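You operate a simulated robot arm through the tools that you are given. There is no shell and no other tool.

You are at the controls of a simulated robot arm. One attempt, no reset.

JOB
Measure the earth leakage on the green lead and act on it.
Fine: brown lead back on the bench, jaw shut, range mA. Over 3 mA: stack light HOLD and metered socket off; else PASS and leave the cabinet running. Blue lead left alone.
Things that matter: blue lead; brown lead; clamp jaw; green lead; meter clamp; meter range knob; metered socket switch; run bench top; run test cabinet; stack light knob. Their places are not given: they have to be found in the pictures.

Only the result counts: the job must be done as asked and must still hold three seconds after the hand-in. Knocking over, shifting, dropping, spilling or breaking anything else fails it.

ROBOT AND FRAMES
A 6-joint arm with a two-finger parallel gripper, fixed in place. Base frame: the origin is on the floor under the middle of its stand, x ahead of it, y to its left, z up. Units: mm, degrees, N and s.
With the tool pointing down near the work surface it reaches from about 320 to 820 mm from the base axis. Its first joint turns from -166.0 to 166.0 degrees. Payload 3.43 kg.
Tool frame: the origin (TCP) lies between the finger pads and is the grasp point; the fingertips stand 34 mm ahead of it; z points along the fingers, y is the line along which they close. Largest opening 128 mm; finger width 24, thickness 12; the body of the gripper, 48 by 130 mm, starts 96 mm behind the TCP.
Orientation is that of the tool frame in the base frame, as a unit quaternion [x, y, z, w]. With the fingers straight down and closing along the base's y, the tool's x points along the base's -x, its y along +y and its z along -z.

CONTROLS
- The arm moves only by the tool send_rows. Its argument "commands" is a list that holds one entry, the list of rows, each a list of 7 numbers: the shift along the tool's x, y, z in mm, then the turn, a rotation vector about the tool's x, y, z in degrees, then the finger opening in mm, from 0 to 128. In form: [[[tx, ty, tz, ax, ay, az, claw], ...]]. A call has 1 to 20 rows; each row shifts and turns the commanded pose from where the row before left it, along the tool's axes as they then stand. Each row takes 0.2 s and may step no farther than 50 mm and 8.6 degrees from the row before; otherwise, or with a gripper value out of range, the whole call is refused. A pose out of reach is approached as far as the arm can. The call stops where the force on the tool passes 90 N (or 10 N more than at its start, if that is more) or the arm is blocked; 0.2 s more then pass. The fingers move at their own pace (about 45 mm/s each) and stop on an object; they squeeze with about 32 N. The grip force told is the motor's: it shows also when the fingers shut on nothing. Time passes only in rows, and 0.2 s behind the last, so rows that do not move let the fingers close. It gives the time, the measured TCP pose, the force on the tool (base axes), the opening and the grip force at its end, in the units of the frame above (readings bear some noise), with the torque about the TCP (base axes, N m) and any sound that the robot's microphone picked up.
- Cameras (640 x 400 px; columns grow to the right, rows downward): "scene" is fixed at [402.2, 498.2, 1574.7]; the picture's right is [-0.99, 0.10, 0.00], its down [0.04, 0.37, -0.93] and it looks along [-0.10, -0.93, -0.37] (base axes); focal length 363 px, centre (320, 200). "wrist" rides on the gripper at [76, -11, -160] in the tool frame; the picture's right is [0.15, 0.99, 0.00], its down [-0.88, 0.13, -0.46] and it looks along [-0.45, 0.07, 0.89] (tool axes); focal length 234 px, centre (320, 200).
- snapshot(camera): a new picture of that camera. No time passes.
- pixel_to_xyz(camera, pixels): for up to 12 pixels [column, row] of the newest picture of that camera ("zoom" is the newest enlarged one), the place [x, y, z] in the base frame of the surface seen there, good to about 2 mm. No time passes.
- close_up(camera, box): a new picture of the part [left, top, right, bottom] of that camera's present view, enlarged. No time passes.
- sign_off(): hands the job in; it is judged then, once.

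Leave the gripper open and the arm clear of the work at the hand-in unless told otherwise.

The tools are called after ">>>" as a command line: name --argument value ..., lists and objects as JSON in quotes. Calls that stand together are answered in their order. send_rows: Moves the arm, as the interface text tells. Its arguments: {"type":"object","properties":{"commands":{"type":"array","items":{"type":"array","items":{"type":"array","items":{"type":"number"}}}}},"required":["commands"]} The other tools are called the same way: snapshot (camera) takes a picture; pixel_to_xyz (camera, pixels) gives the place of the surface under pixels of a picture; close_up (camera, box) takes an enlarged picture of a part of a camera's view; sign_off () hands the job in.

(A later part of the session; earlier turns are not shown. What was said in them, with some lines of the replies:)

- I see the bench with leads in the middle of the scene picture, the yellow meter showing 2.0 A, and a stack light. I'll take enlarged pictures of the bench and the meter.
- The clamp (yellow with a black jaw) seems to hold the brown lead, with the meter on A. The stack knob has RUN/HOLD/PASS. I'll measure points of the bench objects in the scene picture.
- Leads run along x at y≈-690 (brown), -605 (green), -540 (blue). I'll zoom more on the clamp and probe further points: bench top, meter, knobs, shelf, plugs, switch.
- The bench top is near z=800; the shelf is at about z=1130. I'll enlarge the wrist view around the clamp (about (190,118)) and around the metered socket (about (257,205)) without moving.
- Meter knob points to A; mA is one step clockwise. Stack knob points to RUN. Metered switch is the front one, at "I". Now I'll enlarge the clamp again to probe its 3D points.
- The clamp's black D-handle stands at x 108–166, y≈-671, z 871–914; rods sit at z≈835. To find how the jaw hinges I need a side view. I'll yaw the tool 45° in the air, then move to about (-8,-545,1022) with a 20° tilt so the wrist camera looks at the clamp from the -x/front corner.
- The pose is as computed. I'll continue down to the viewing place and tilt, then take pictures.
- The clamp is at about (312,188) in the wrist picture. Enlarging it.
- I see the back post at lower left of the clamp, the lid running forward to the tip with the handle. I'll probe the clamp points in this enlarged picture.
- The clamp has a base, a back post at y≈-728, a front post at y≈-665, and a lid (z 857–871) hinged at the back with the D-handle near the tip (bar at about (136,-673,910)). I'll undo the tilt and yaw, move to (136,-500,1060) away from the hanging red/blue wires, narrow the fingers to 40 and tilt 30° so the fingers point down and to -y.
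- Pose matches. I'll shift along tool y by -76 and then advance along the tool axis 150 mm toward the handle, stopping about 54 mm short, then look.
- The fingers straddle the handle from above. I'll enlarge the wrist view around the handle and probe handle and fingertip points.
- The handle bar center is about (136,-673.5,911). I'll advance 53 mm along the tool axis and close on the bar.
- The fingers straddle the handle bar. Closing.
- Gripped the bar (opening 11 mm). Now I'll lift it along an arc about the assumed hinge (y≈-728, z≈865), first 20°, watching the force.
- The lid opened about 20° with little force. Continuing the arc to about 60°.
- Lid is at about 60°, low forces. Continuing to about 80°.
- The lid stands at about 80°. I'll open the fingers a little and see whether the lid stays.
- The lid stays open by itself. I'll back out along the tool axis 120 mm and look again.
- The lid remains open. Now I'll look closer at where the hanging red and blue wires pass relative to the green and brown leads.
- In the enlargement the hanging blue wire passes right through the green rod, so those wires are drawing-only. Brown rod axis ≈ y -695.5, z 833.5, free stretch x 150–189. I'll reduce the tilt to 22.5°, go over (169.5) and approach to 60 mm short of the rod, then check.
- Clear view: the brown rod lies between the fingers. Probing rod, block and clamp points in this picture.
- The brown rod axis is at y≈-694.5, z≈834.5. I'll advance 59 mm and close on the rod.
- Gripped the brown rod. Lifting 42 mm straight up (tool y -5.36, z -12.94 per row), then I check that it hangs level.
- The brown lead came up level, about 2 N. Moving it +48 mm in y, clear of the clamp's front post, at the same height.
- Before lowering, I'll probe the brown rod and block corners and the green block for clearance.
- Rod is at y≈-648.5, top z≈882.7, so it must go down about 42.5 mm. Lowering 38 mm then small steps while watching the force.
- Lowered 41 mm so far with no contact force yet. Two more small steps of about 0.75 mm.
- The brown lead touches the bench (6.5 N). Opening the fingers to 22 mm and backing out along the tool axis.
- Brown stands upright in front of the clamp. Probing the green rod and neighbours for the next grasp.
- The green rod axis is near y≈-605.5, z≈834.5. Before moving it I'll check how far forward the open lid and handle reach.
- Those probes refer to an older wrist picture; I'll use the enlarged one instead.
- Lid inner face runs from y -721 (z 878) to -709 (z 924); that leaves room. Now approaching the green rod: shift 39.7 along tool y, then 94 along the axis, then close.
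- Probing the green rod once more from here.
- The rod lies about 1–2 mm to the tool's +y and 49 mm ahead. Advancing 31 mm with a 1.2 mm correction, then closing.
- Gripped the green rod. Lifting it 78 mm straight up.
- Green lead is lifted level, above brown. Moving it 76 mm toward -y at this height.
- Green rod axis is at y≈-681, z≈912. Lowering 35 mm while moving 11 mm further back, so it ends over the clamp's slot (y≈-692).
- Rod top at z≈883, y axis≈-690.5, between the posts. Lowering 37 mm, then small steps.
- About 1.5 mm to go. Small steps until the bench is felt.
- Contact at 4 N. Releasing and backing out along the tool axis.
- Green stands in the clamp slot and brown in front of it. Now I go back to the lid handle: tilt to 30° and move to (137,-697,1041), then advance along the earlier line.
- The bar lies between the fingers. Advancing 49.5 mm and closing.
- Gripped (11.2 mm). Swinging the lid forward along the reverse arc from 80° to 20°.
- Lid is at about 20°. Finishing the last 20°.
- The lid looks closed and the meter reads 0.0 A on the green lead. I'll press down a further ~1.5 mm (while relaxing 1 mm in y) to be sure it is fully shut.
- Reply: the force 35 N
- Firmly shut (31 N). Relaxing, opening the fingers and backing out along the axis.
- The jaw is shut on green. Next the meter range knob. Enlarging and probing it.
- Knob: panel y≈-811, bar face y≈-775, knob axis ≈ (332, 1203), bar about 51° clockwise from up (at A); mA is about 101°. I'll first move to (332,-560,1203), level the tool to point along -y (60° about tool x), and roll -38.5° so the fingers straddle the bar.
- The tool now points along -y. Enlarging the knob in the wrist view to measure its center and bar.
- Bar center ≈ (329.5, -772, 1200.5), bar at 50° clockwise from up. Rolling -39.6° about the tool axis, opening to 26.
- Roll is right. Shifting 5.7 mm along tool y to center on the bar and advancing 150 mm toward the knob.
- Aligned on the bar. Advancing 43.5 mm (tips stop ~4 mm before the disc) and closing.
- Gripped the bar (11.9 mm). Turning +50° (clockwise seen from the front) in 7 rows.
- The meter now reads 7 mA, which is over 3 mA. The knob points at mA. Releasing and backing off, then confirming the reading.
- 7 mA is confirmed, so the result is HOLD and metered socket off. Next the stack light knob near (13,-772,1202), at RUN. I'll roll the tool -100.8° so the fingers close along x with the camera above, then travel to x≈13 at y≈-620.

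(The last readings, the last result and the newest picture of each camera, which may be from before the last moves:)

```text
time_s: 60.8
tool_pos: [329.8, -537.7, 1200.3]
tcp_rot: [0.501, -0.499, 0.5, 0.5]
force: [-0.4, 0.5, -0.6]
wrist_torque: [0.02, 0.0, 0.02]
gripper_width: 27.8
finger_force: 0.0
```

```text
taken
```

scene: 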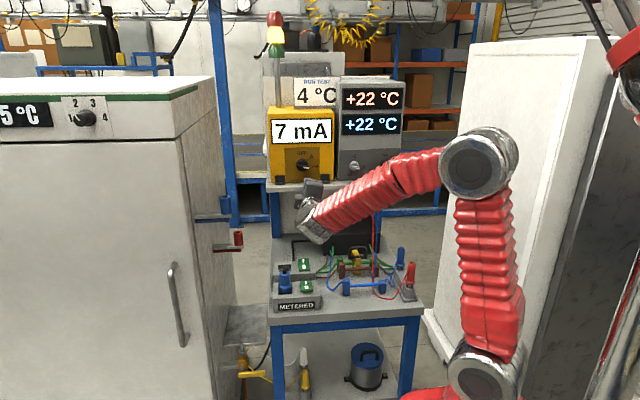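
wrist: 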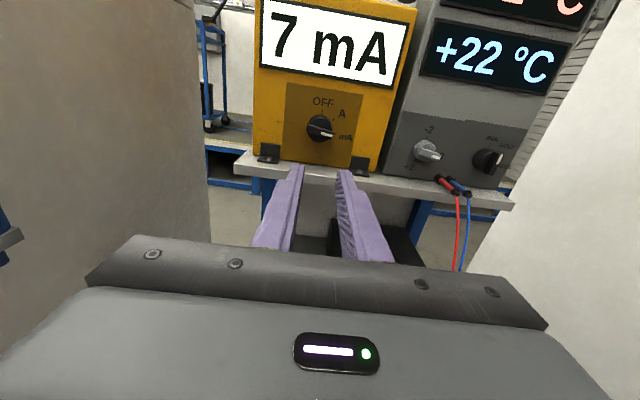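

The view shows both knobs upright. Probing the stack knob from an enlargement around (487,160).

>>> close_up --camera "wrist" --box '[455, 120, 535, 190]'

>>> close_up --camera "scene" --box '[368, 148, 408, 184]'

```text
5.71 times, centred on (495, 155) of wrist
```

zoom: 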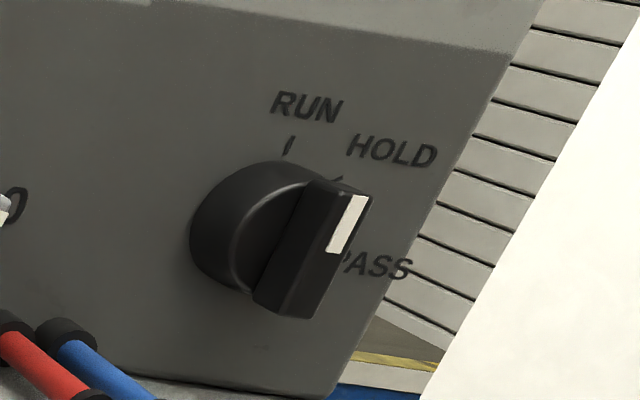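

```text
11.11 times, centred on (388, 166) of scene
```

zoom: 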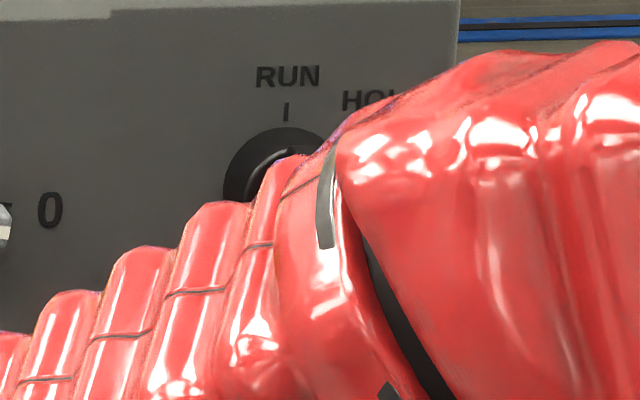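

Moving 317 mm along tool y (to x≈13) and 82 mm forward.

>>> send_rows --commands '[[[0, 40, 10, 0, 0, 0, 28], [0, 40, 10, 0, 0, 0, 28], [0, 40, 10, 0, 0, 0, 28], [0, 40, 10, 0, 0, 0, 28], [0, 40, 10, 0, 0, 0, 28], [0, 40, 10, 0, 0, 0, 28], [0, 40, 10, 0, 0, 0, 28], [0, 37, 12, 0, 0, 0, 28], [0, 0, 0, 0, 0, 0, 28]]]'

>>> snapshot --camera "scene"

>>> close_up --camera "wrist" --box '[264, 80, 376, 180]'

```text
time_s: 62.8
tool_pos: [63.8, -614.1, 1212.0]
tcp_rot: [-0.495, 0.508, -0.492, -0.505]
force: [0.2, 0.4, 0.9]
wrist_torque: [0.03, 0.02, -0.02]
gripper_width: 28.0
finger_force: 0.0
out of reach, approached as far as the arm can: row 7, 8
```

```text
taken
```

scene: 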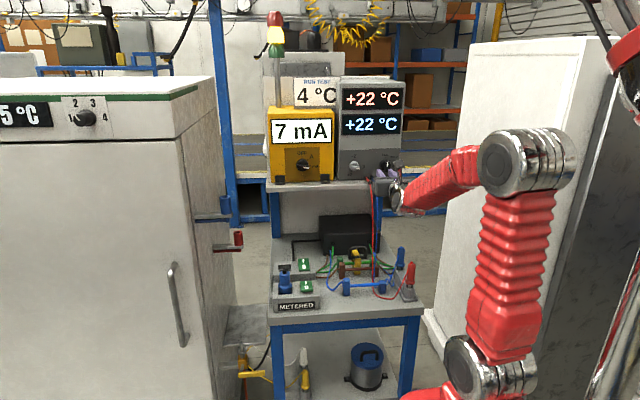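

```text
4.00 times, centred on (320, 130) of wrist
```

zoom: 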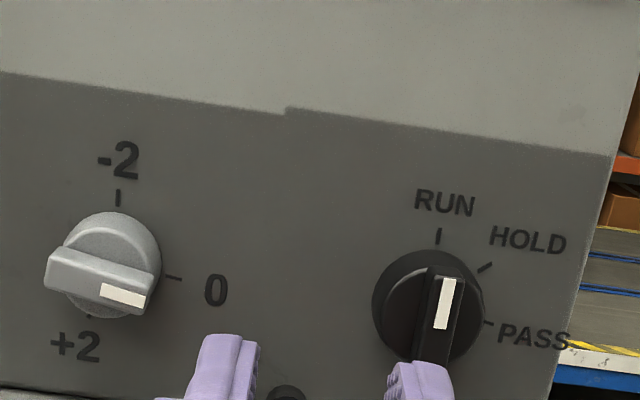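

The arm couldn't reach x=13 that close in (rows 7–8). Being farther out should be reachable, so I'll advance along the tool axis 60 mm in small rows and see where it goes.

>>> send_rows --commands '[[[0, 0, 20, 0, 0, 0, 28], [0, 0, 20, 0, 0, 0, 28], [0, 0, 20, 0, 0, 0, 28], [0, 0, 0, 0, 0, 0, 28]]]'

>>> close_up --camera "wrist" --box '[264, 80, 376, 180]'

```text
time_s: 63.8
tool_pos: [81.4, -671.6, 1217.0]
tcp_rot: [-0.498, 0.503, -0.497, -0.502]
force: [0.4, -0.2, -1.1]
wrist_torque: [0.01, -0.01, -0.01]
gripper_width: 28.0
finger_force: 0.1
out of reach, approached as far as the arm can: row 1, 2
```

```text
4.00 times, centred on (320, 130) of wrist
```

zoom: 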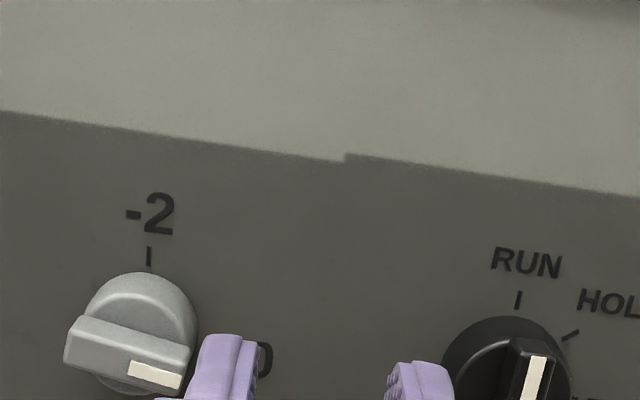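

Now at a reachable pose (81,-672,1217). I'll first advance 25 mm, then step toward x=13 and z=1202 in small rows.

>>> send_rows --commands '[[[0, 0, 25, 0, 0, 0, 28], [-4, 17, 0, 0, 0, 0, 28], [-4, 17, 0, 0, 0, 0, 28], [-4, 17, 0, 0, 0, 0, 28], [-3, 17, 0, 0, 0, 0, 28], [0, 0, 0, 0, 0, 0, 28]]]'

>>> close_up --camera "wrist" --box '[264, 80, 376, 180]'

>>> snapshot --camera "scene"

```text
time_s: 65.2
tool_pos: [77.1, -693.9, 1217.0]
tcp_rot: [-0.497, 0.506, -0.494, -0.503]
force: [0.1, 0.0, -0.3]
wrist_torque: [0.03, -0.03, 0.01]
gripper_width: 27.9
finger_force: 0.1
out of reach, approached as far as the arm can: row 1, 2, 3, 4, 5
```

```text
4.00 times, centred on (320, 130) of wrist
```

zoom: 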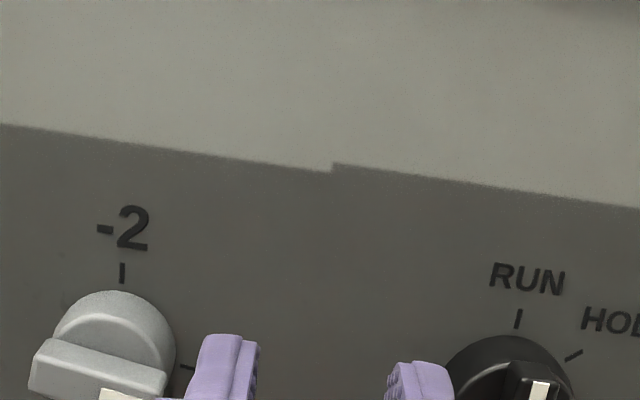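

```text
taken
```

scene: 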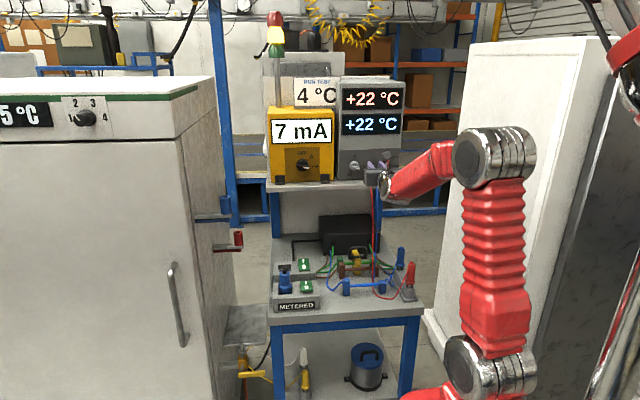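

With this roll the arm stops near x≈77. I'll try a different wrist roll: +90° (camera to -x side, fingers closing vertically) and then test moving toward x=13 again.

>>> send_rows --commands '[[[0, 0, 0, 0, 0, 8.2, 28], [0, 0, 0, 0, 0, 8.2, 28], [0, 0, 0, 0, 0, 8.2, 28], [0, 0, 0, 0, 0, 8.2, 28], [0, 0, 0, 0, 0, 8.2, 28], [0, 0, 0, 0, 0, 8.2, 28], [0, 0, 0, 0, 0, 8.2, 28], [0, 0, 0, 0, 0, 8.2, 28], [0, 0, 0, 0, 0, 8.2, 28], [0, 0, 0, 0, 0, 8.2, 28], [0, 0, 0, 0, 0, 8.0, 28], [0, 0, 0, 0, 0, 0, 28]]]'

```text
time_s: 67.8
tool_pos: [84.2, -692.6, 1219.7]
tcp_rot: [0.004, 0.708, -0.706, -0.002]
force: [0.2, -0.2, -0.5]
wrist_torque: [0.01, 0.01, 0.0]
gripper_width: 28.0
finger_force: 0.1
out of reach, approached as far as the arm can: row 1
```

Now the tool y points down. Testing a move toward x=13, z≈1202 (tool x +71, tool y +17).

>>> send_rows --commands '[[[12, 4, 0, 0, 0, 0, 28], [12, 4, 0, 0, 0, 0, 28], [12, 4, 0, 0, 0, 0, 28], [12, 4, 0, 0, 0, 0, 28], [0, 0, 0, 0, 0, 0, 28]]]'

>>> snapshot --camera "wrist"

>>> snapshot --camera "scene"

```text
time_s: 69.0
tool_pos: [82.6, -691.5, 1217.6]
tcp_rot: [0.005, 0.708, -0.706, -0.005]
force: [0.7, 0.2, -0.5]
wrist_torque: [0.01, 0.01, 0.03]
gripper_width: 27.8
finger_force: 0.0
out of reach, approached as far as the arm can: row 1, 2, 3, 4
```

```text
taken
```

wrist: 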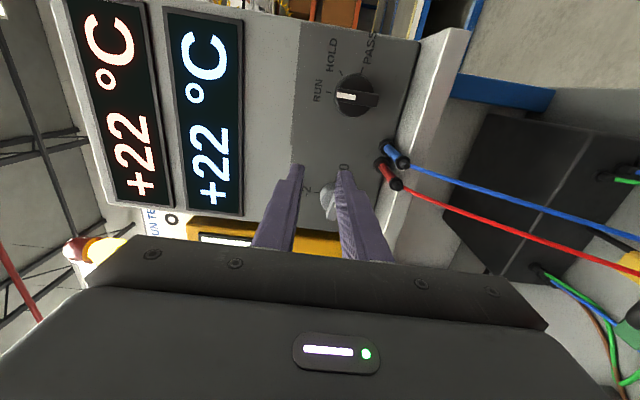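

```text
taken
```

scene: 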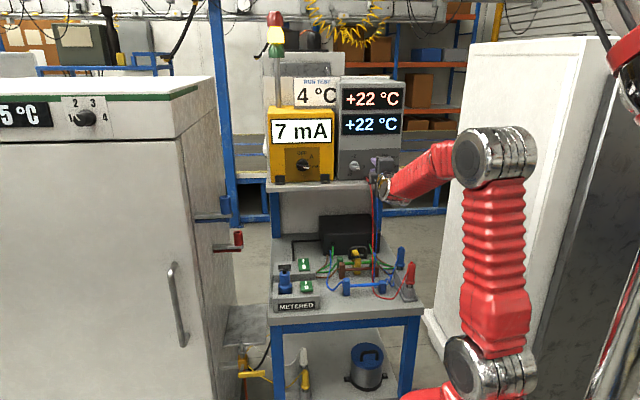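

The limit does not depend on roll, so it's the tool's yaw relative to the arm. I'll plan to yaw the tool about 14° toward -x for this knob. First measure the knob from the present wrist view at about (355,95).

>>> close_up --camera "wrist" --box '[300, 40, 400, 140]'

>>> pixel_to_xyz --camera "zoom" --pixels '[[160, 232], [330, 240], [240, 225], [250, 260], [170, 150], [330, 170], [60, 60]]'

```text
4.00 times, centred on (350, 90) of wrist
```

zoom: 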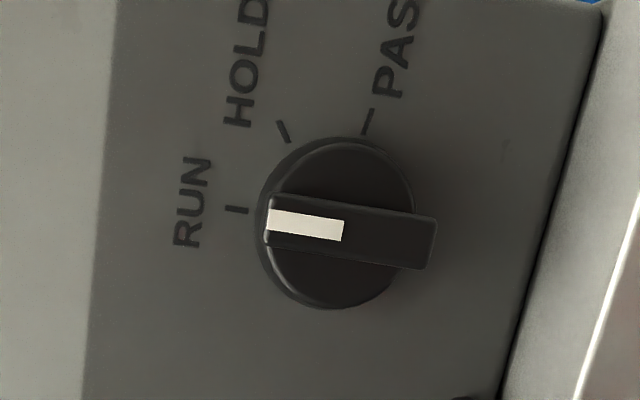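

```text
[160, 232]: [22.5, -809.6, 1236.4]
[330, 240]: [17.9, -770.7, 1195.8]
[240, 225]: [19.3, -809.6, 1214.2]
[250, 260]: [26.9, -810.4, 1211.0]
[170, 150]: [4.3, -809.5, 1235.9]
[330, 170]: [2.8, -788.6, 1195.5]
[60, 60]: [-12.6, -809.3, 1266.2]
```

Probing the bar's ends and the marks more precisely.

>>> pixel_to_xyz --camera "zoom" --pixels '[[276, 205], [276, 240], [428, 222], [424, 260], [350, 215], [350, 252], [350, 234], [237, 209], [283, 131], [368, 121], [400, 180], [345, 295]]'

```text
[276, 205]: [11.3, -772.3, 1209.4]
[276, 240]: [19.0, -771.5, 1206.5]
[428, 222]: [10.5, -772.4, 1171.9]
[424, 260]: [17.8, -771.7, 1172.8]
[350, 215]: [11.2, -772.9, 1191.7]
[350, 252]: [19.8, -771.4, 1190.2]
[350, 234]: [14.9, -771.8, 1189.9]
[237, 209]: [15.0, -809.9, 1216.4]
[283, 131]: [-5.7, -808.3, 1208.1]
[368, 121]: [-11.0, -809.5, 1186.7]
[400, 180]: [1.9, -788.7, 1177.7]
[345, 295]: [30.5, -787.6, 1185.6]
```

Knob axis ≈ (15, 1190.5), bar face y≈-772, bar vertical (RUN); HOLD is 50° clockwise. I'll back off, yaw the tool 14° toward -x (about tool y), and then roll -90° so the fingers close along x.

>>> send_rows --commands '[[[0, 0, -15, 0, 7, 0, 28], [0, 0, -15, 0, 7, 0, 28], [0, 0, 0, 0, 0, -8.2, 28], [0, 0, 0, 0, 0, -8.2, 28], [0, 0, 0, 0, 0, -8.2, 28], [0, 0, 0, 0, 0, -8.2, 28], [0, 0, 0, 0, 0, -8.2, 28], [0, 0, 0, 0, 0, -8.2, 28], [0, 0, 0, 0, 0, -8.2, 28], [0, 0, 0, 0, 0, -8.2, 28], [0, 0, 0, 0, 0, -8.2, 28], [0, 0, 0, 0, 0, -8.2, 28], [0, 0, 0, 0, 0, -8.0, 28], [0, 0, 0, 0, 0, 0, 28]]]'

```text
time_s: 72.0
tool_pos: [84.0, -661.2, 1216.4]
tcp_rot: [0.435, -0.557, 0.434, 0.558]
force: [-0.2, 0.7, 0.4]
wrist_torque: [0.03, 0.02, 0.01]
gripper_width: 27.9
finger_force: 0.0
```

Orientation is as wanted and in reach. Moving to the pre-approach point (36.6,-690,1190.5).

>>> send_rows --commands '[[[-6.5, 9.7, 9.8, 0, 0, 0, 28], [-6.5, 9.7, 9.8, 0, 0, 0, 28], [-6.5, 9.7, 9.8, 0, 0, 0, 28], [-6.4, 9.8, 10, 0, 0, 0, 28], [0, 0, 0, 0, 0, 0, 28]]]'

>>> close_up --camera "wrist" --box '[256, 90, 384, 190]'

>>> close_up --camera "scene" --box '[340, 130, 420, 200]'

```text
time_s: 73.2
tool_pos: [36.3, -689.7, 1191.4]
tcp_rot: [0.435, -0.557, 0.435, 0.557]
force: [0.7, -0.5, 0.9]
wrist_torque: [-0.01, -0.02, 0.0]
gripper_width: 28.1
finger_force: 0.1
```

```text
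4.00 times, centred on (320, 140) of wrist
```

zoom: 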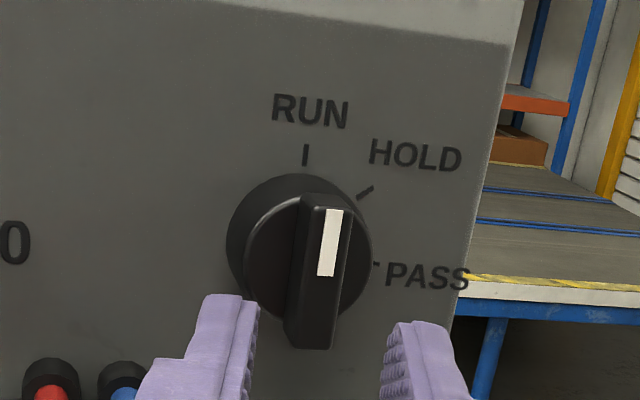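

```text
5.71 times, centred on (380, 165) of scene
```

zoom: 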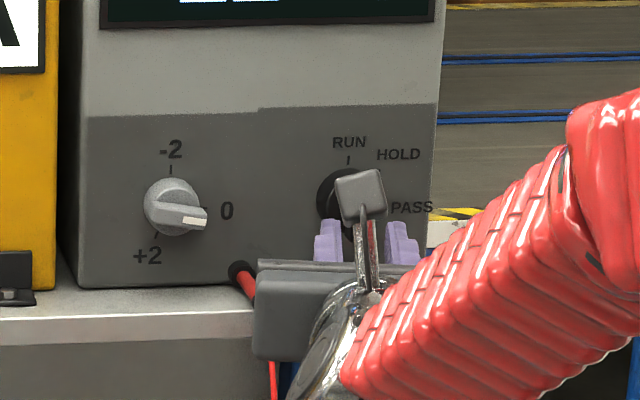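

The knob is between the fingers' lines. Verifying the bar's place from here.

>>> close_up --camera "wrist" --box '[256, 90, 384, 190]'

>>> pixel_to_xyz --camera "zoom" --pixels '[[315, 205], [347, 212], [298, 335], [328, 340], [306, 270], [340, 270], [305, 155], [365, 193], [240, 240], [370, 250], [290, 180]]'

```text
4.00 times, centred on (320, 140) of wrist
```

zoom: 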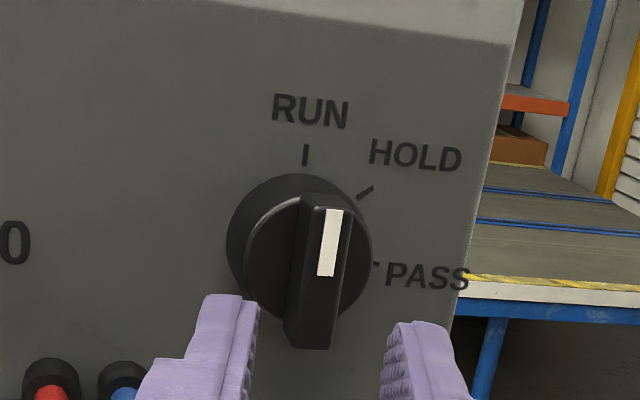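

```text
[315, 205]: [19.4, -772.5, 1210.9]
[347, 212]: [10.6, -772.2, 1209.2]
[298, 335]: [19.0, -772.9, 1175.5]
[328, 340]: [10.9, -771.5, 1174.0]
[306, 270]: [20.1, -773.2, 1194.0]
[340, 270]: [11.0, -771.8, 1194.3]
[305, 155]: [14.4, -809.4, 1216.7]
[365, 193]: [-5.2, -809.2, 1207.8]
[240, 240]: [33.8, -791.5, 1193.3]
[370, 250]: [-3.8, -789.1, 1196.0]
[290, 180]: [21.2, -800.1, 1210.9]
```

Bar center (15, 1191.3). Advancing 59 mm along the tool axis and closing.

>>> send_rows --commands '[[[0, -0.4, 30, 0, 0, 0, 28], [0, 0, 29, 0, 0, 0, 28], [0, 0, 0, 0, 0, 0, 28]]]'

>>> close_up --camera "wrist" --box '[256, 90, 384, 190]'

```text
time_s: 74.0
tool_pos: [22.5, -746.9, 1191.2]
tcp_rot: [-0.436, 0.557, -0.436, -0.556]
force: [0.2, 0.0, -0.2]
wrist_torque: [0.05, -0.04, 0.0]
gripper_width: 28.0
finger_force: 0.1
```

```text
4.00 times, centred on (320, 140) of wrist
```

zoom: 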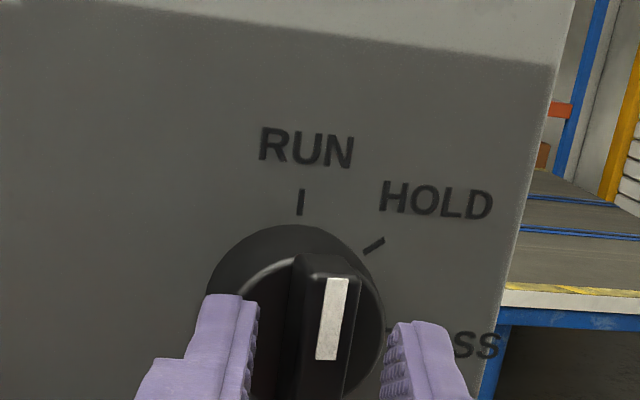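

The fingers straddle the bar. Closing.

>>> send_rows --commands '[[[0, 0, 0, 0, 0, 0, 16], [0, 0, 0, 0, 0, 0, 0], [0, 0, 0, 0, 0, 0, 0], [0, 0, 0, 0, 0, 0, 0]]]'

>>> close_up --camera "wrist" --box '[256, 90, 384, 190]'

```text
time_s: 75.0
tool_pos: [22.1, -746.2, 1191.6]
tcp_rot: [0.436, -0.557, 0.435, 0.557]
force: [0.7, -3.8, 0.5]
wrist_torque: [0.01, 0.01, 0.33]
gripper_width: 14.0
finger_force: 45.1
```

```text
4.00 times, centred on (320, 140) of wrist
```

zoom: 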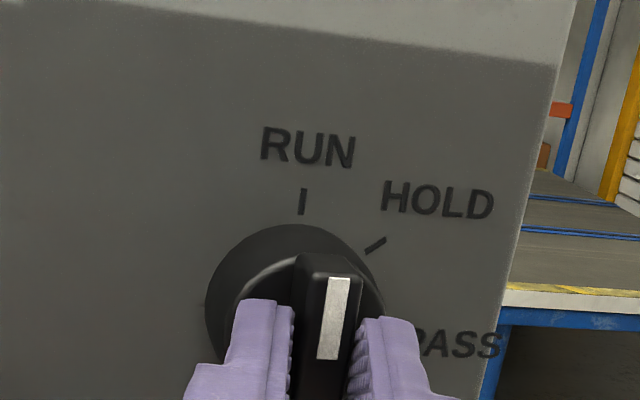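

Gripped (14 mm). Turning about the knob's own axis (per row 7.14°: tool turn (0,-1.73,6.93), shift 0.87), first 3 rows.

>>> send_rows --commands '[[[0.87, 0.05, 0, 0, -1.73, 6.93, 0], [0.87, 0.05, 0, 0, -1.73, 6.93, 0], [0.87, 0.05, 0, 0, -1.73, 6.93, 0]]]'

>>> close_up --camera "wrist" --box '[256, 90, 384, 190]'

```text
time_s: 75.8
tool_pos: [22.0, -746.9, 1192.9]
tcp_rot: [-0.346, 0.652, -0.508, -0.445]
force: [-2.3, -1.6, 0.1]
wrist_torque: [-0.43, 0.02, 0.16]
gripper_width: 13.6
finger_force: 44.5
```

```text
4.00 times, centred on (320, 140) of wrist
```

zoom: 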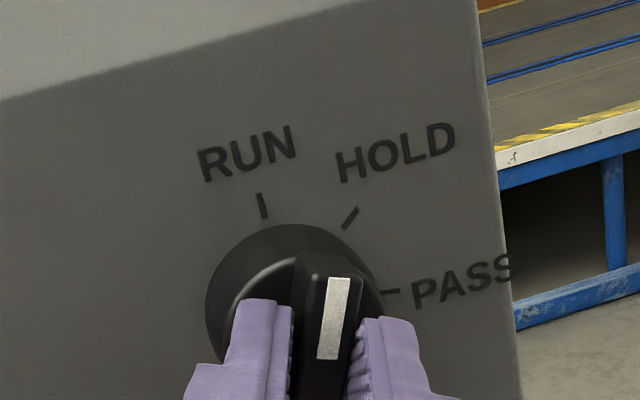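

The knob turns with the fingers, low forces. Four more rows to reach 50°.

>>> send_rows --commands '[[[0.87, 0.05, 0, 0, -1.73, 6.93, 0], [0.87, 0.05, 0, 0, -1.73, 6.93, 0], [0.87, 0.05, 0, 0, -1.73, 6.93, 0], [0.87, 0.05, 0, 0, -1.73, 6.93, 0], [0, 0, 0, 0, 0, 0, 0]]]'

>>> close_up --camera "wrist" --box '[256, 90, 384, 190]'

>>> snapshot --camera "scene"

```text
time_s: 77.0
tool_pos: [18.5, -747.1, 1196.1]
tcp_rot: [-0.21, 0.741, -0.579, -0.269]
force: [-6.8, 3.1, -2.3]
wrist_torque: [-0.42, 0.04, -0.29]
gripper_width: 13.7
finger_force: 45.3
```

```text
4.00 times, centred on (320, 140) of wrist
```

zoom: 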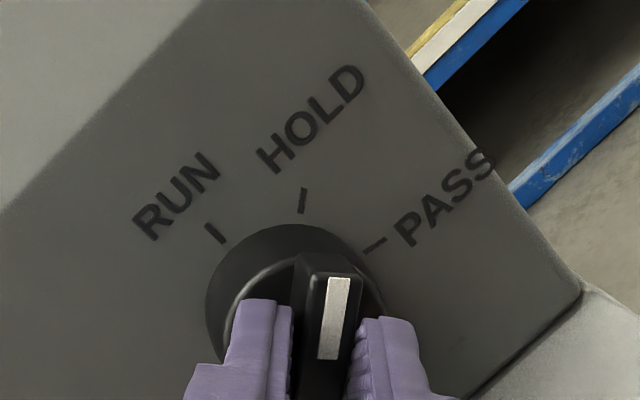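

```text
taken
```

scene: 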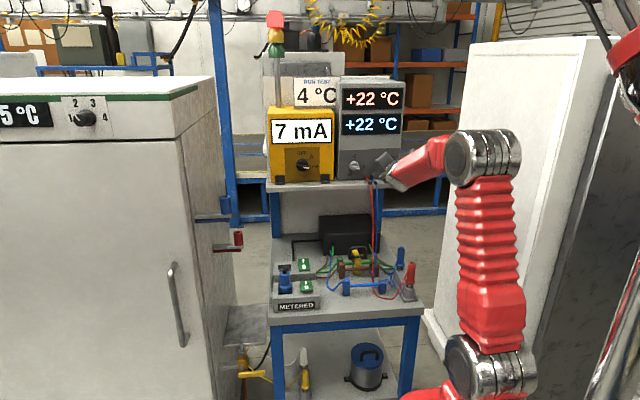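

The knob points to HOLD and the stack light's red is lit. Releasing and backing out along the tool axis.

>>> send_rows --commands '[[[0, 0, 0, 0, 0, 0, 18], [0, 0, 0, 0, 0, 0, 28], [0, 0, 0, 0, 0, 0, 28], [0, 0, -20, 0, 0, 0, 28], [0, 0, -30, 0, 0, 0, 28], [0, 0, -20, 0, 0, 0, 28], [0, 0, 0, 0, 0, 0, 28]]]'

>>> close_up --camera "wrist" --box '[256, 70, 384, 170]'

>>> close_up --camera "scene" --box '[240, 0, 420, 190]'

```text
time_s: 78.6
tool_pos: [30.8, -679.8, 1209.1]
tcp_rot: [-0.211, 0.74, -0.579, -0.269]
force: [0.6, -0.5, 1.0]
wrist_torque: [0.02, -0.02, -0.01]
gripper_width: 27.8
finger_force: 0.0
```

```text
4.00 times, centred on (320, 120) of wrist
```

zoom: 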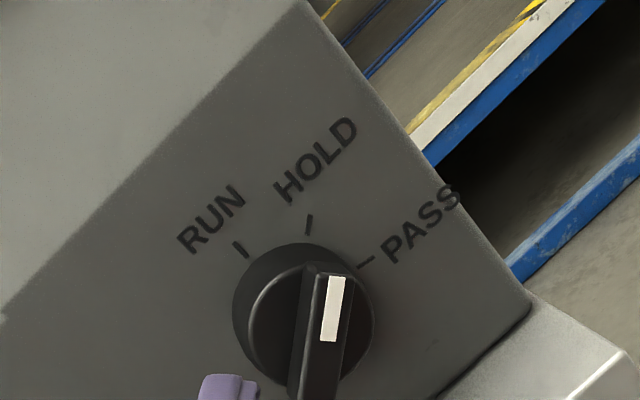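

```text
2.11 times, centred on (330, 95) of scene
```

zoom: 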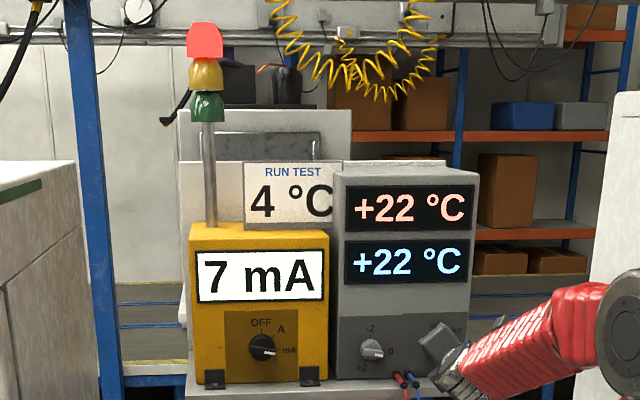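

Red is lit and the meter still reads 7 mA. Now returning the tool to the downward orientation: first undo the knob turn and roll back +90°.

>>> send_rows --commands '[[[0, 0, 0, 0, 1.73, -6.93, 28], [0, 0, 0, 0, 1.73, -6.93, 28], [0, 0, 0, 0, 1.73, -6.93, 28], [0, 0, 0, 0, 1.73, -6.93, 28], [0, 0, 0, 0, 1.73, -6.93, 28], [0, 0, 0, 0, 1.73, -6.93, 28], [0, 0, 0, 0, 1.73, -6.93, 28], [0, -40, 0, 0, 0, 0, 28], [0, -40, 0, 0, 0, 0, 28], [0, -40, 0, 0, 0, 0, 28], [0, -40, 0, 0, 0, 0, 28], [0, 0, 0, 0, 0, 0, 28]]]'

>>> close_up --camera "scene" --box '[330, 140, 410, 200]'

>>> close_up --camera "scene" --box '[268, 255, 328, 315]'

```text
time_s: 81.2
tool_pos: [187.0, -719.2, 1211.2]
tcp_rot: [-0.435, 0.558, -0.435, -0.557]
force: [0.6, 0.5, -0.8]
wrist_torque: [0.02, -0.02, 0.0]
gripper_width: 27.7
finger_force: 0.1
```

```text
6.67 times, centred on (370, 170) of scene
```

zoom: 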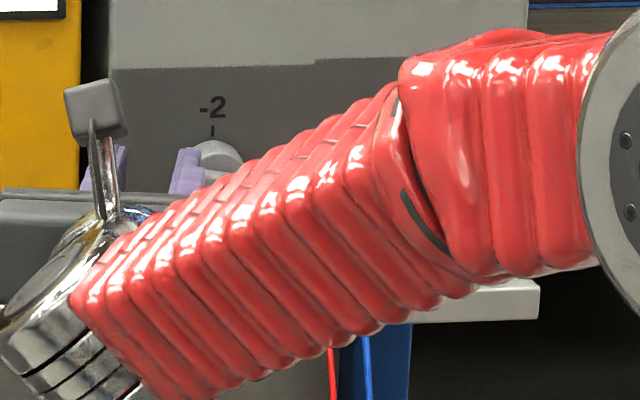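

```text
6.67 times, centred on (298, 285) of scene
```

zoom: 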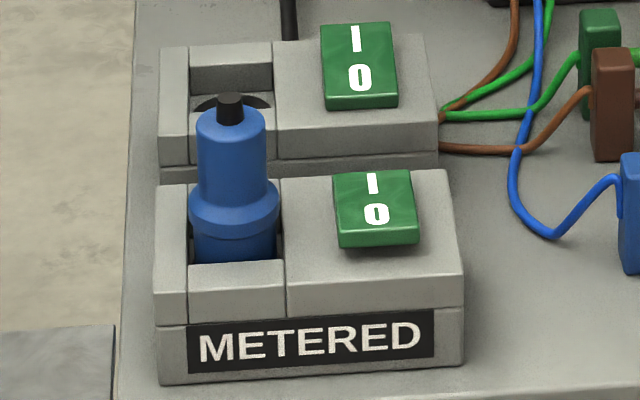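

The metered rocker's "0" end (front) looks raised, i.e. it is on; the rear one is off. Probing the metered rocker's surface.

>>> pixel_to_xyz --camera "zoom" --pixels '[[340, 176], [405, 174], [375, 180], [375, 200], [375, 222], [345, 230], [412, 226], [378, 238], [310, 200], [430, 240], [380, 275], [235, 110]]'

```text
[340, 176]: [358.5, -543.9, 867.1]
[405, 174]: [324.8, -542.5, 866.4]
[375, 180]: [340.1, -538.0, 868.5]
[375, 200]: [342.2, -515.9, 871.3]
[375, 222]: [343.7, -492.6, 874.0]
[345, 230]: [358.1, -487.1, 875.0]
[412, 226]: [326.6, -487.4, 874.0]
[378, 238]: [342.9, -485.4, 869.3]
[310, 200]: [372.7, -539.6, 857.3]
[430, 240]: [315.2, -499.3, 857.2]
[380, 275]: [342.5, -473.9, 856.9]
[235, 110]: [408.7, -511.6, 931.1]
```

Rocker spans x 323–361, y -545 to -486; front "0" end is up at z≈875, back end at 866.5: it is on. I'll back away from the shelf, roll +90° and undo the yaw.

>>> send_rows --commands '[[[0, 0, -35, 0, 0, 0, 20], [0, 0, -35, 0, 0, 0, 10], [0, 0, -35, 0, 0, 0, 0], [0, 0, 0, 0, 0, 8.18, 0], [0, 0, 0, 0, 0, 8.18, 0], [0, 0, 0, 0, 0, 8.18, 0], [0, 0, 0, 0, 0, 8.18, 0], [0, 0, 0, 0, 0, 8.18, 0], [0, 0, 0, 0, 0, 8.18, 0], [0, 0, 0, 0, 0, 8.18, 0], [0, 0, 0, 0, 0, 8.18, 0], [0, 0, 0, 0, 0, 8.18, 0], [0, 0, 0, 0, 0, 8.18, 0], [0, 0, 0, 0, 0, 8.2, 0], [0, 0, 0, 0, -7, 0, 0], [0, 0, 0, 0, -7, 0, 0], [0, 0, 0, 0, 0, 0, 0]]]'

```text
time_s: 84.8
tool_pos: [211.0, -616.5, 1208.8]
tcp_rot: [0.0, 0.708, -0.707, 0.0]
force: [-0.4, -0.4, 0.0]
wrist_torque: [-0.03, 0.01, 0.01]
gripper_width: 0.0
finger_force: 32.3
```

Tool level with no yaw, fingers shut. Turning it to point down (-90° about tool x) and moving above the metered switch at (342,-488,1000).

>>> send_rows --commands '[[[0, 0, 0, -8.18, 0, 0, 0], [0, 0, 0, -8.18, 0, 0, 0], [0, 0, 0, -8.18, 0, 0, 0], [0, 0, 0, -8.18, 0, 0, 0], [0, 0, 0, -8.18, 0, 0, 0], [0, 0, 0, -8.18, 0, 0, 0], [0, 0, 0, -8.18, 0, 0, 0], [0, 0, 0, -8.18, 0, 0, 0], [0, 0, 0, -8.18, 0, 0, 0], [0, 0, 0, -8.18, 0, 0, 0], [0, 0, 0, -8.2, 0, 0, 0], [-21.8, 21.4, 34.8, 0, 0, 0, 0], [-21.8, 21.4, 34.8, 0, 0, 0, 0], [-21.8, 21.4, 34.8, 0, 0, 0, 0], [-21.8, 21.4, 34.8, 0, 0, 0, 0], [-21.8, 21.4, 34.8, 0, 0, 0, 0], [-22, 21.5, 34.8, 0, 0, 0, 0], [0, 0, 0, 0, 0, 0, 0]]]'

>>> snapshot --camera "wrist"

>>> snapshot --camera "scene"

```text
time_s: 88.6
tool_pos: [343.0, -487.8, 1002.2]
tcp_rot: [0.001, 1.0, 0.0, 0.0]
force: [-0.6, 0.7, -0.6]
wrist_torque: [0.0, -0.02, -0.03]
gripper_width: 0.0
finger_force: 32.2
```

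```text
taken
```

wrist: 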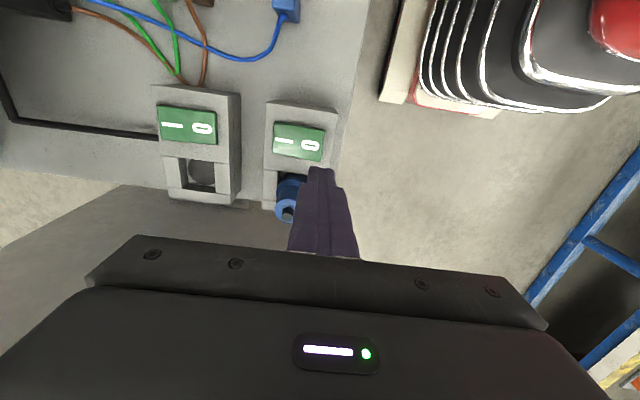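

```text
taken
```

scene: 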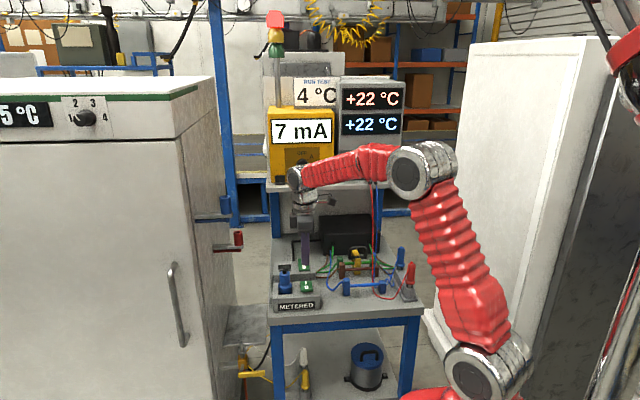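

Above the switch. Checking the "0" end position in an enlarged wrist view.

>>> close_up --camera "wrist" --box '[250, 90, 362, 220]'

>>> pixel_to_xyz --camera "zoom" --pixels '[[225, 180], [240, 170], [220, 210], [210, 175], [90, 160], [140, 165], [262, 180], [200, 225]]'

```text
3.08 times, centred on (306, 155) of wrist
```

zoom: 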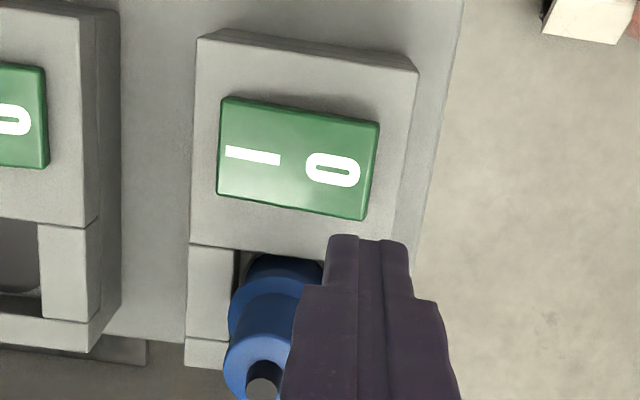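

```text
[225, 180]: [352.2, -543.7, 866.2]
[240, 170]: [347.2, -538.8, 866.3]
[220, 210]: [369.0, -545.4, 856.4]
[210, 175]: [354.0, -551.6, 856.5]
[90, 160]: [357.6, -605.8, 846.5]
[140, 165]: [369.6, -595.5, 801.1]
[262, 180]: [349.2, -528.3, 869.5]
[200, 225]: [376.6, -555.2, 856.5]
```

Descending 86 mm, to just above the raised "0" end, then pressing in small steps.

>>> send_rows --commands '[[[0, 0, 30, 0, 0, 0, 0], [0, 0, 30, 0, 0, 0, 0], [0, 0, 26, 0, 0, 0, 0], [0, 0, 0, 0, 0, 0, 0]]]'

>>> close_up --camera "scene" --box '[268, 245, 338, 315]'

```text
time_s: 89.6
tool_pos: [340.9, -487.9, 914.5]
tcp_rot: [0.0, 1.0, 0.0, 0.0]
force: [0.4, -0.6, 0.1]
wrist_torque: [-0.02, -0.02, -0.02]
gripper_width: 0.0
finger_force: 31.8
```

```text
5.71 times, centred on (303, 280) of scene
```

zoom: 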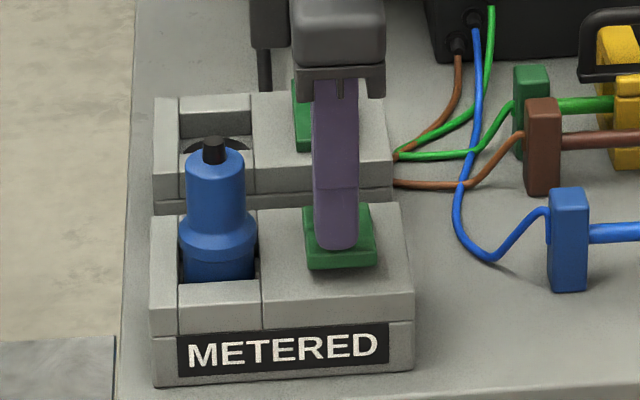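

Tips just above the front end. Pressing down in 2 mm steps.

>>> send_rows --commands '[[[0, 0, 2.5, 0, 0, 0, 0], [0, 0, 2, 0, 0, 0, 0], [0, 0, 2, 0, 0, 0, 0], [0, 0, 2, 0, 0, 0, 0]]]'

>>> close_up --camera "scene" --box '[268, 245, 338, 315]'

```text
time_s: 90.6
tool_pos: [342.4, -487.2, 907.3]
tcp_rot: [-0.001, 1.0, 0.001, 0.0]
force: [-0.3, 2.5, 2.4]
wrist_torque: [0.09, 0.0, 0.03]
gripper_width: 0.0
finger_force: 31.5
```

```text
5.71 times, centred on (303, 280) of scene
```

zoom: 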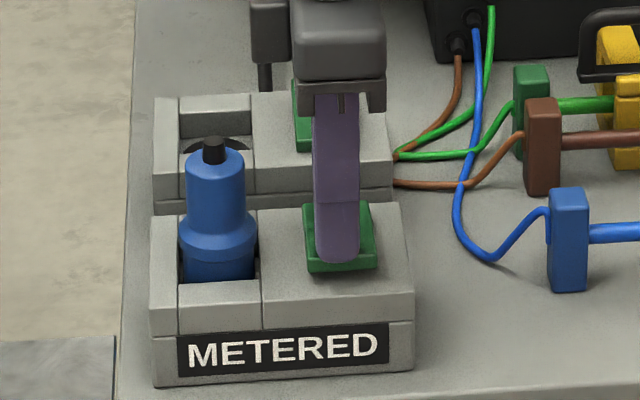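

Light contact (2.4 N) and the rocker is moving. Pressing further, 2 mm per row.

>>> send_rows --commands '[[[0, 0, 2, 0, 0, 0, 0], [0, 0, 2, 0, 0, 0, 0], [0, 0, 1.5, 0, 0, 0, 0], [0, 0, 0, 0, 0, 0, 0]]]'

>>> close_up --camera "scene" --box '[268, 245, 338, 315]'

>>> close_up --camera "scene" --box '[240, 0, 420, 190]'

```text
time_s: 91.6
tool_pos: [342.6, -487.3, 902.5]
tcp_rot: [0.0, 1.0, 0.0, 0.0]
force: [-0.4, 3.0, 9.2]
wrist_torque: [-0.01, 0.05, 0.0]
gripper_width: 0.0
finger_force: 32.0
```

```text
5.71 times, centred on (303, 280) of scene
```

zoom: 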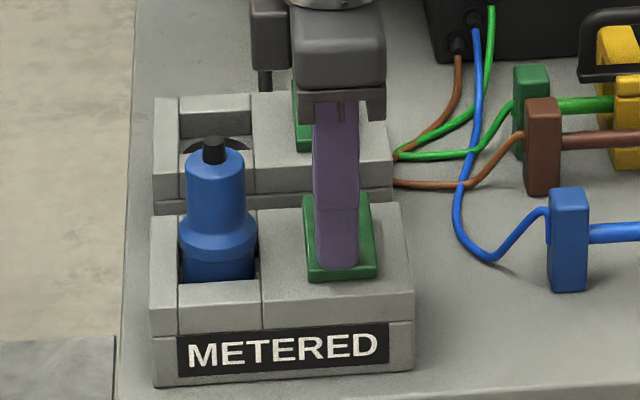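

```text
2.11 times, centred on (330, 95) of scene
```

zoom: 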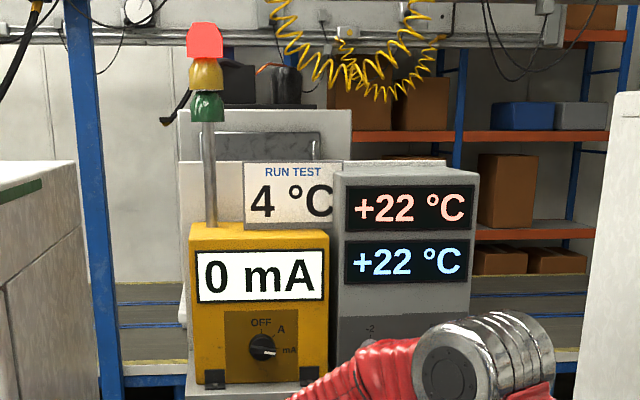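

The meter dropped to 0 mA: the metered socket is off. One more millimetre to seat the rocker, then lifting clear.

>>> send_rows --commands '[[[0, 0, 1, 0, 0, 0, 0], [0, 0, -10, 0, 0, 0, 0], [0, 0, -40, 0, 0, 0, 0], [0, 0, -45, 0, 0, 0, 0], [0, 0, -45, 0, 0, 0, 0], [0, 0, -45, 0, 0, 0, 20], [0, 0, -45, 0, 0, 0, 40]]]'

>>> snapshot --camera "scene"

>>> close_up --camera "scene" --box '[260, 210, 430, 316]'

>>> close_up --camera "scene" --box '[268, 255, 328, 315]'

```text
time_s: 93.2
tool_pos: [343.7, -487.8, 1129.7]
tcp_rot: [0.0, 1.0, 0.002, -0.001]
force: [0.2, -0.6, 0.0]
wrist_torque: [-0.01, -0.01, 0.01]
gripper_width: 39.9
finger_force: 0.1
```

```text
taken
```

scene: 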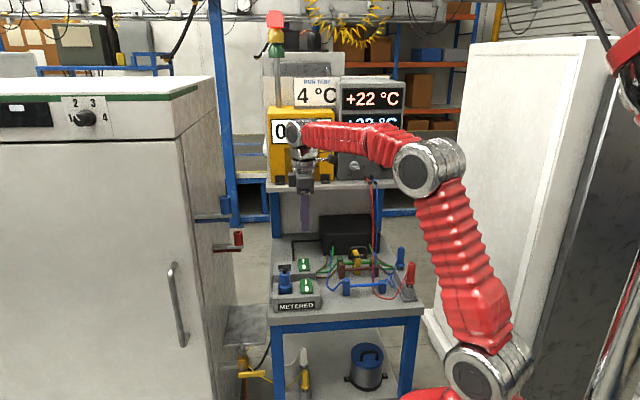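

```text
3.76 times, centred on (345, 263) of scene
```

zoom: 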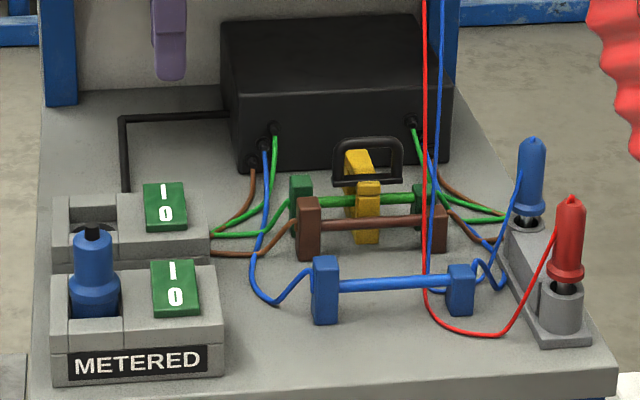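

```text
6.67 times, centred on (298, 285) of scene
```

zoom: 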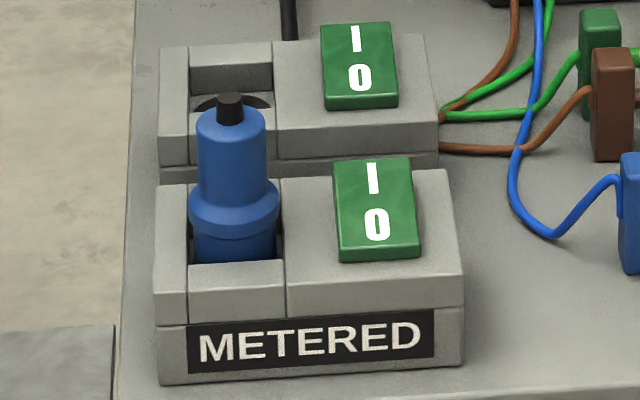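

The metered rocker is now at 0 and the cabinet display is dark. Moving the arm clear and opening the gripper, then a final check of both knobs.

>>> send_rows --commands '[[[25, 18, -25, 0, 0, 0, 80], [25, 18, -25, 0, 0, 0, 100], [25, 18, -25, 0, 0, 0, 120], [25, 18, -25, 0, 0, 0, 120], [25, 18, -25, 0, 0, 0, 120], [25, 10, -25, 0, 0, 0, 120], [0, 0, 0, 0, 0, 0, 120]]]'

>>> snapshot --camera "scene"

>>> close_up --camera "scene" --box '[250, 70, 420, 190]'

>>> close_up --camera "scene" --box '[315, 235, 411, 295]'

```text
time_s: 94.8
tool_pos: [193.1, -386.4, 1279.9]
tcp_rot: [0.0, 1.0, 0.0, 0.0]
force: [-0.3, 0.2, 0.7]
wrist_torque: [0.03, 0.0, -0.03]
gripper_width: 120.1
finger_force: 0.0
```

```text
taken
```

scene: 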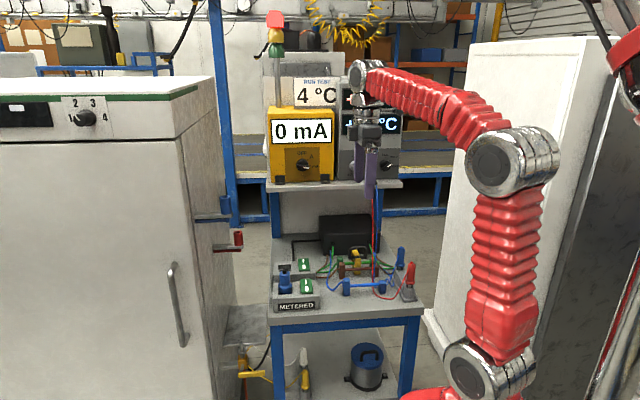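

```text
3.33 times, centred on (335, 130) of scene
```

zoom: 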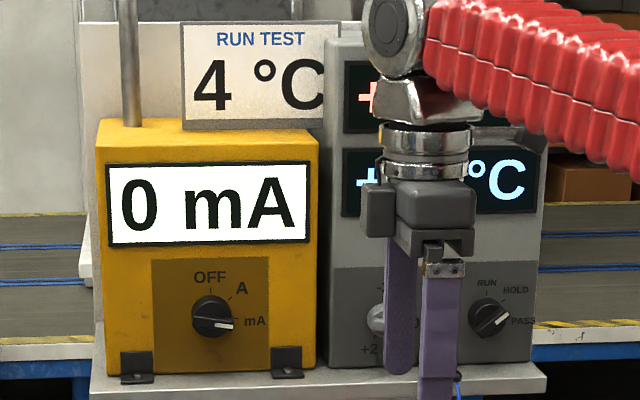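

```text
6.67 times, centred on (363, 265) of scene
```

zoom: 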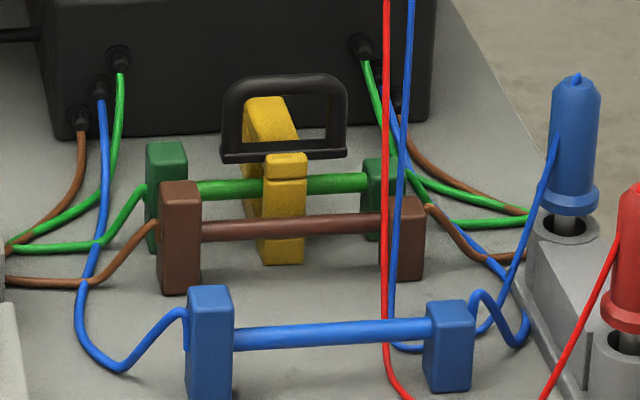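

Final state:
- Green lead is in the shut clamp, and the brown lead stands on the bench.
- The blue lead was not touched.
- The range knob is at mA. The reading was 7 mA, now 0 mA with the metered socket off.
- The stack knob is at HOLD with red lit.
- The gripper is open and the arm is clear.

Handing in.

>>> sign_off

```text
The job is handed in.
```

I measured 7 mA of earth leakage on the green lead. That is over the 3 mA limit, so I set the stack light to HOLD and switched the metered socket off. The job is handed in, but no verdict has come back yet.

- **Leads:** The green lead is in the clamp with the jaw shut. The brown lead is standing on the bench just in front of the clamp. I didn't touch the blue lead.
- **Meter:** The range knob is on mA. The reading dropped from 7 mA to 0 mA when I switched the socket off, and the cabinet's display went dark.
- **Stack light:** The knob is on HOLD and the red light is lit.
- **Arm:** The gripper is open and the arm is clear of the work.
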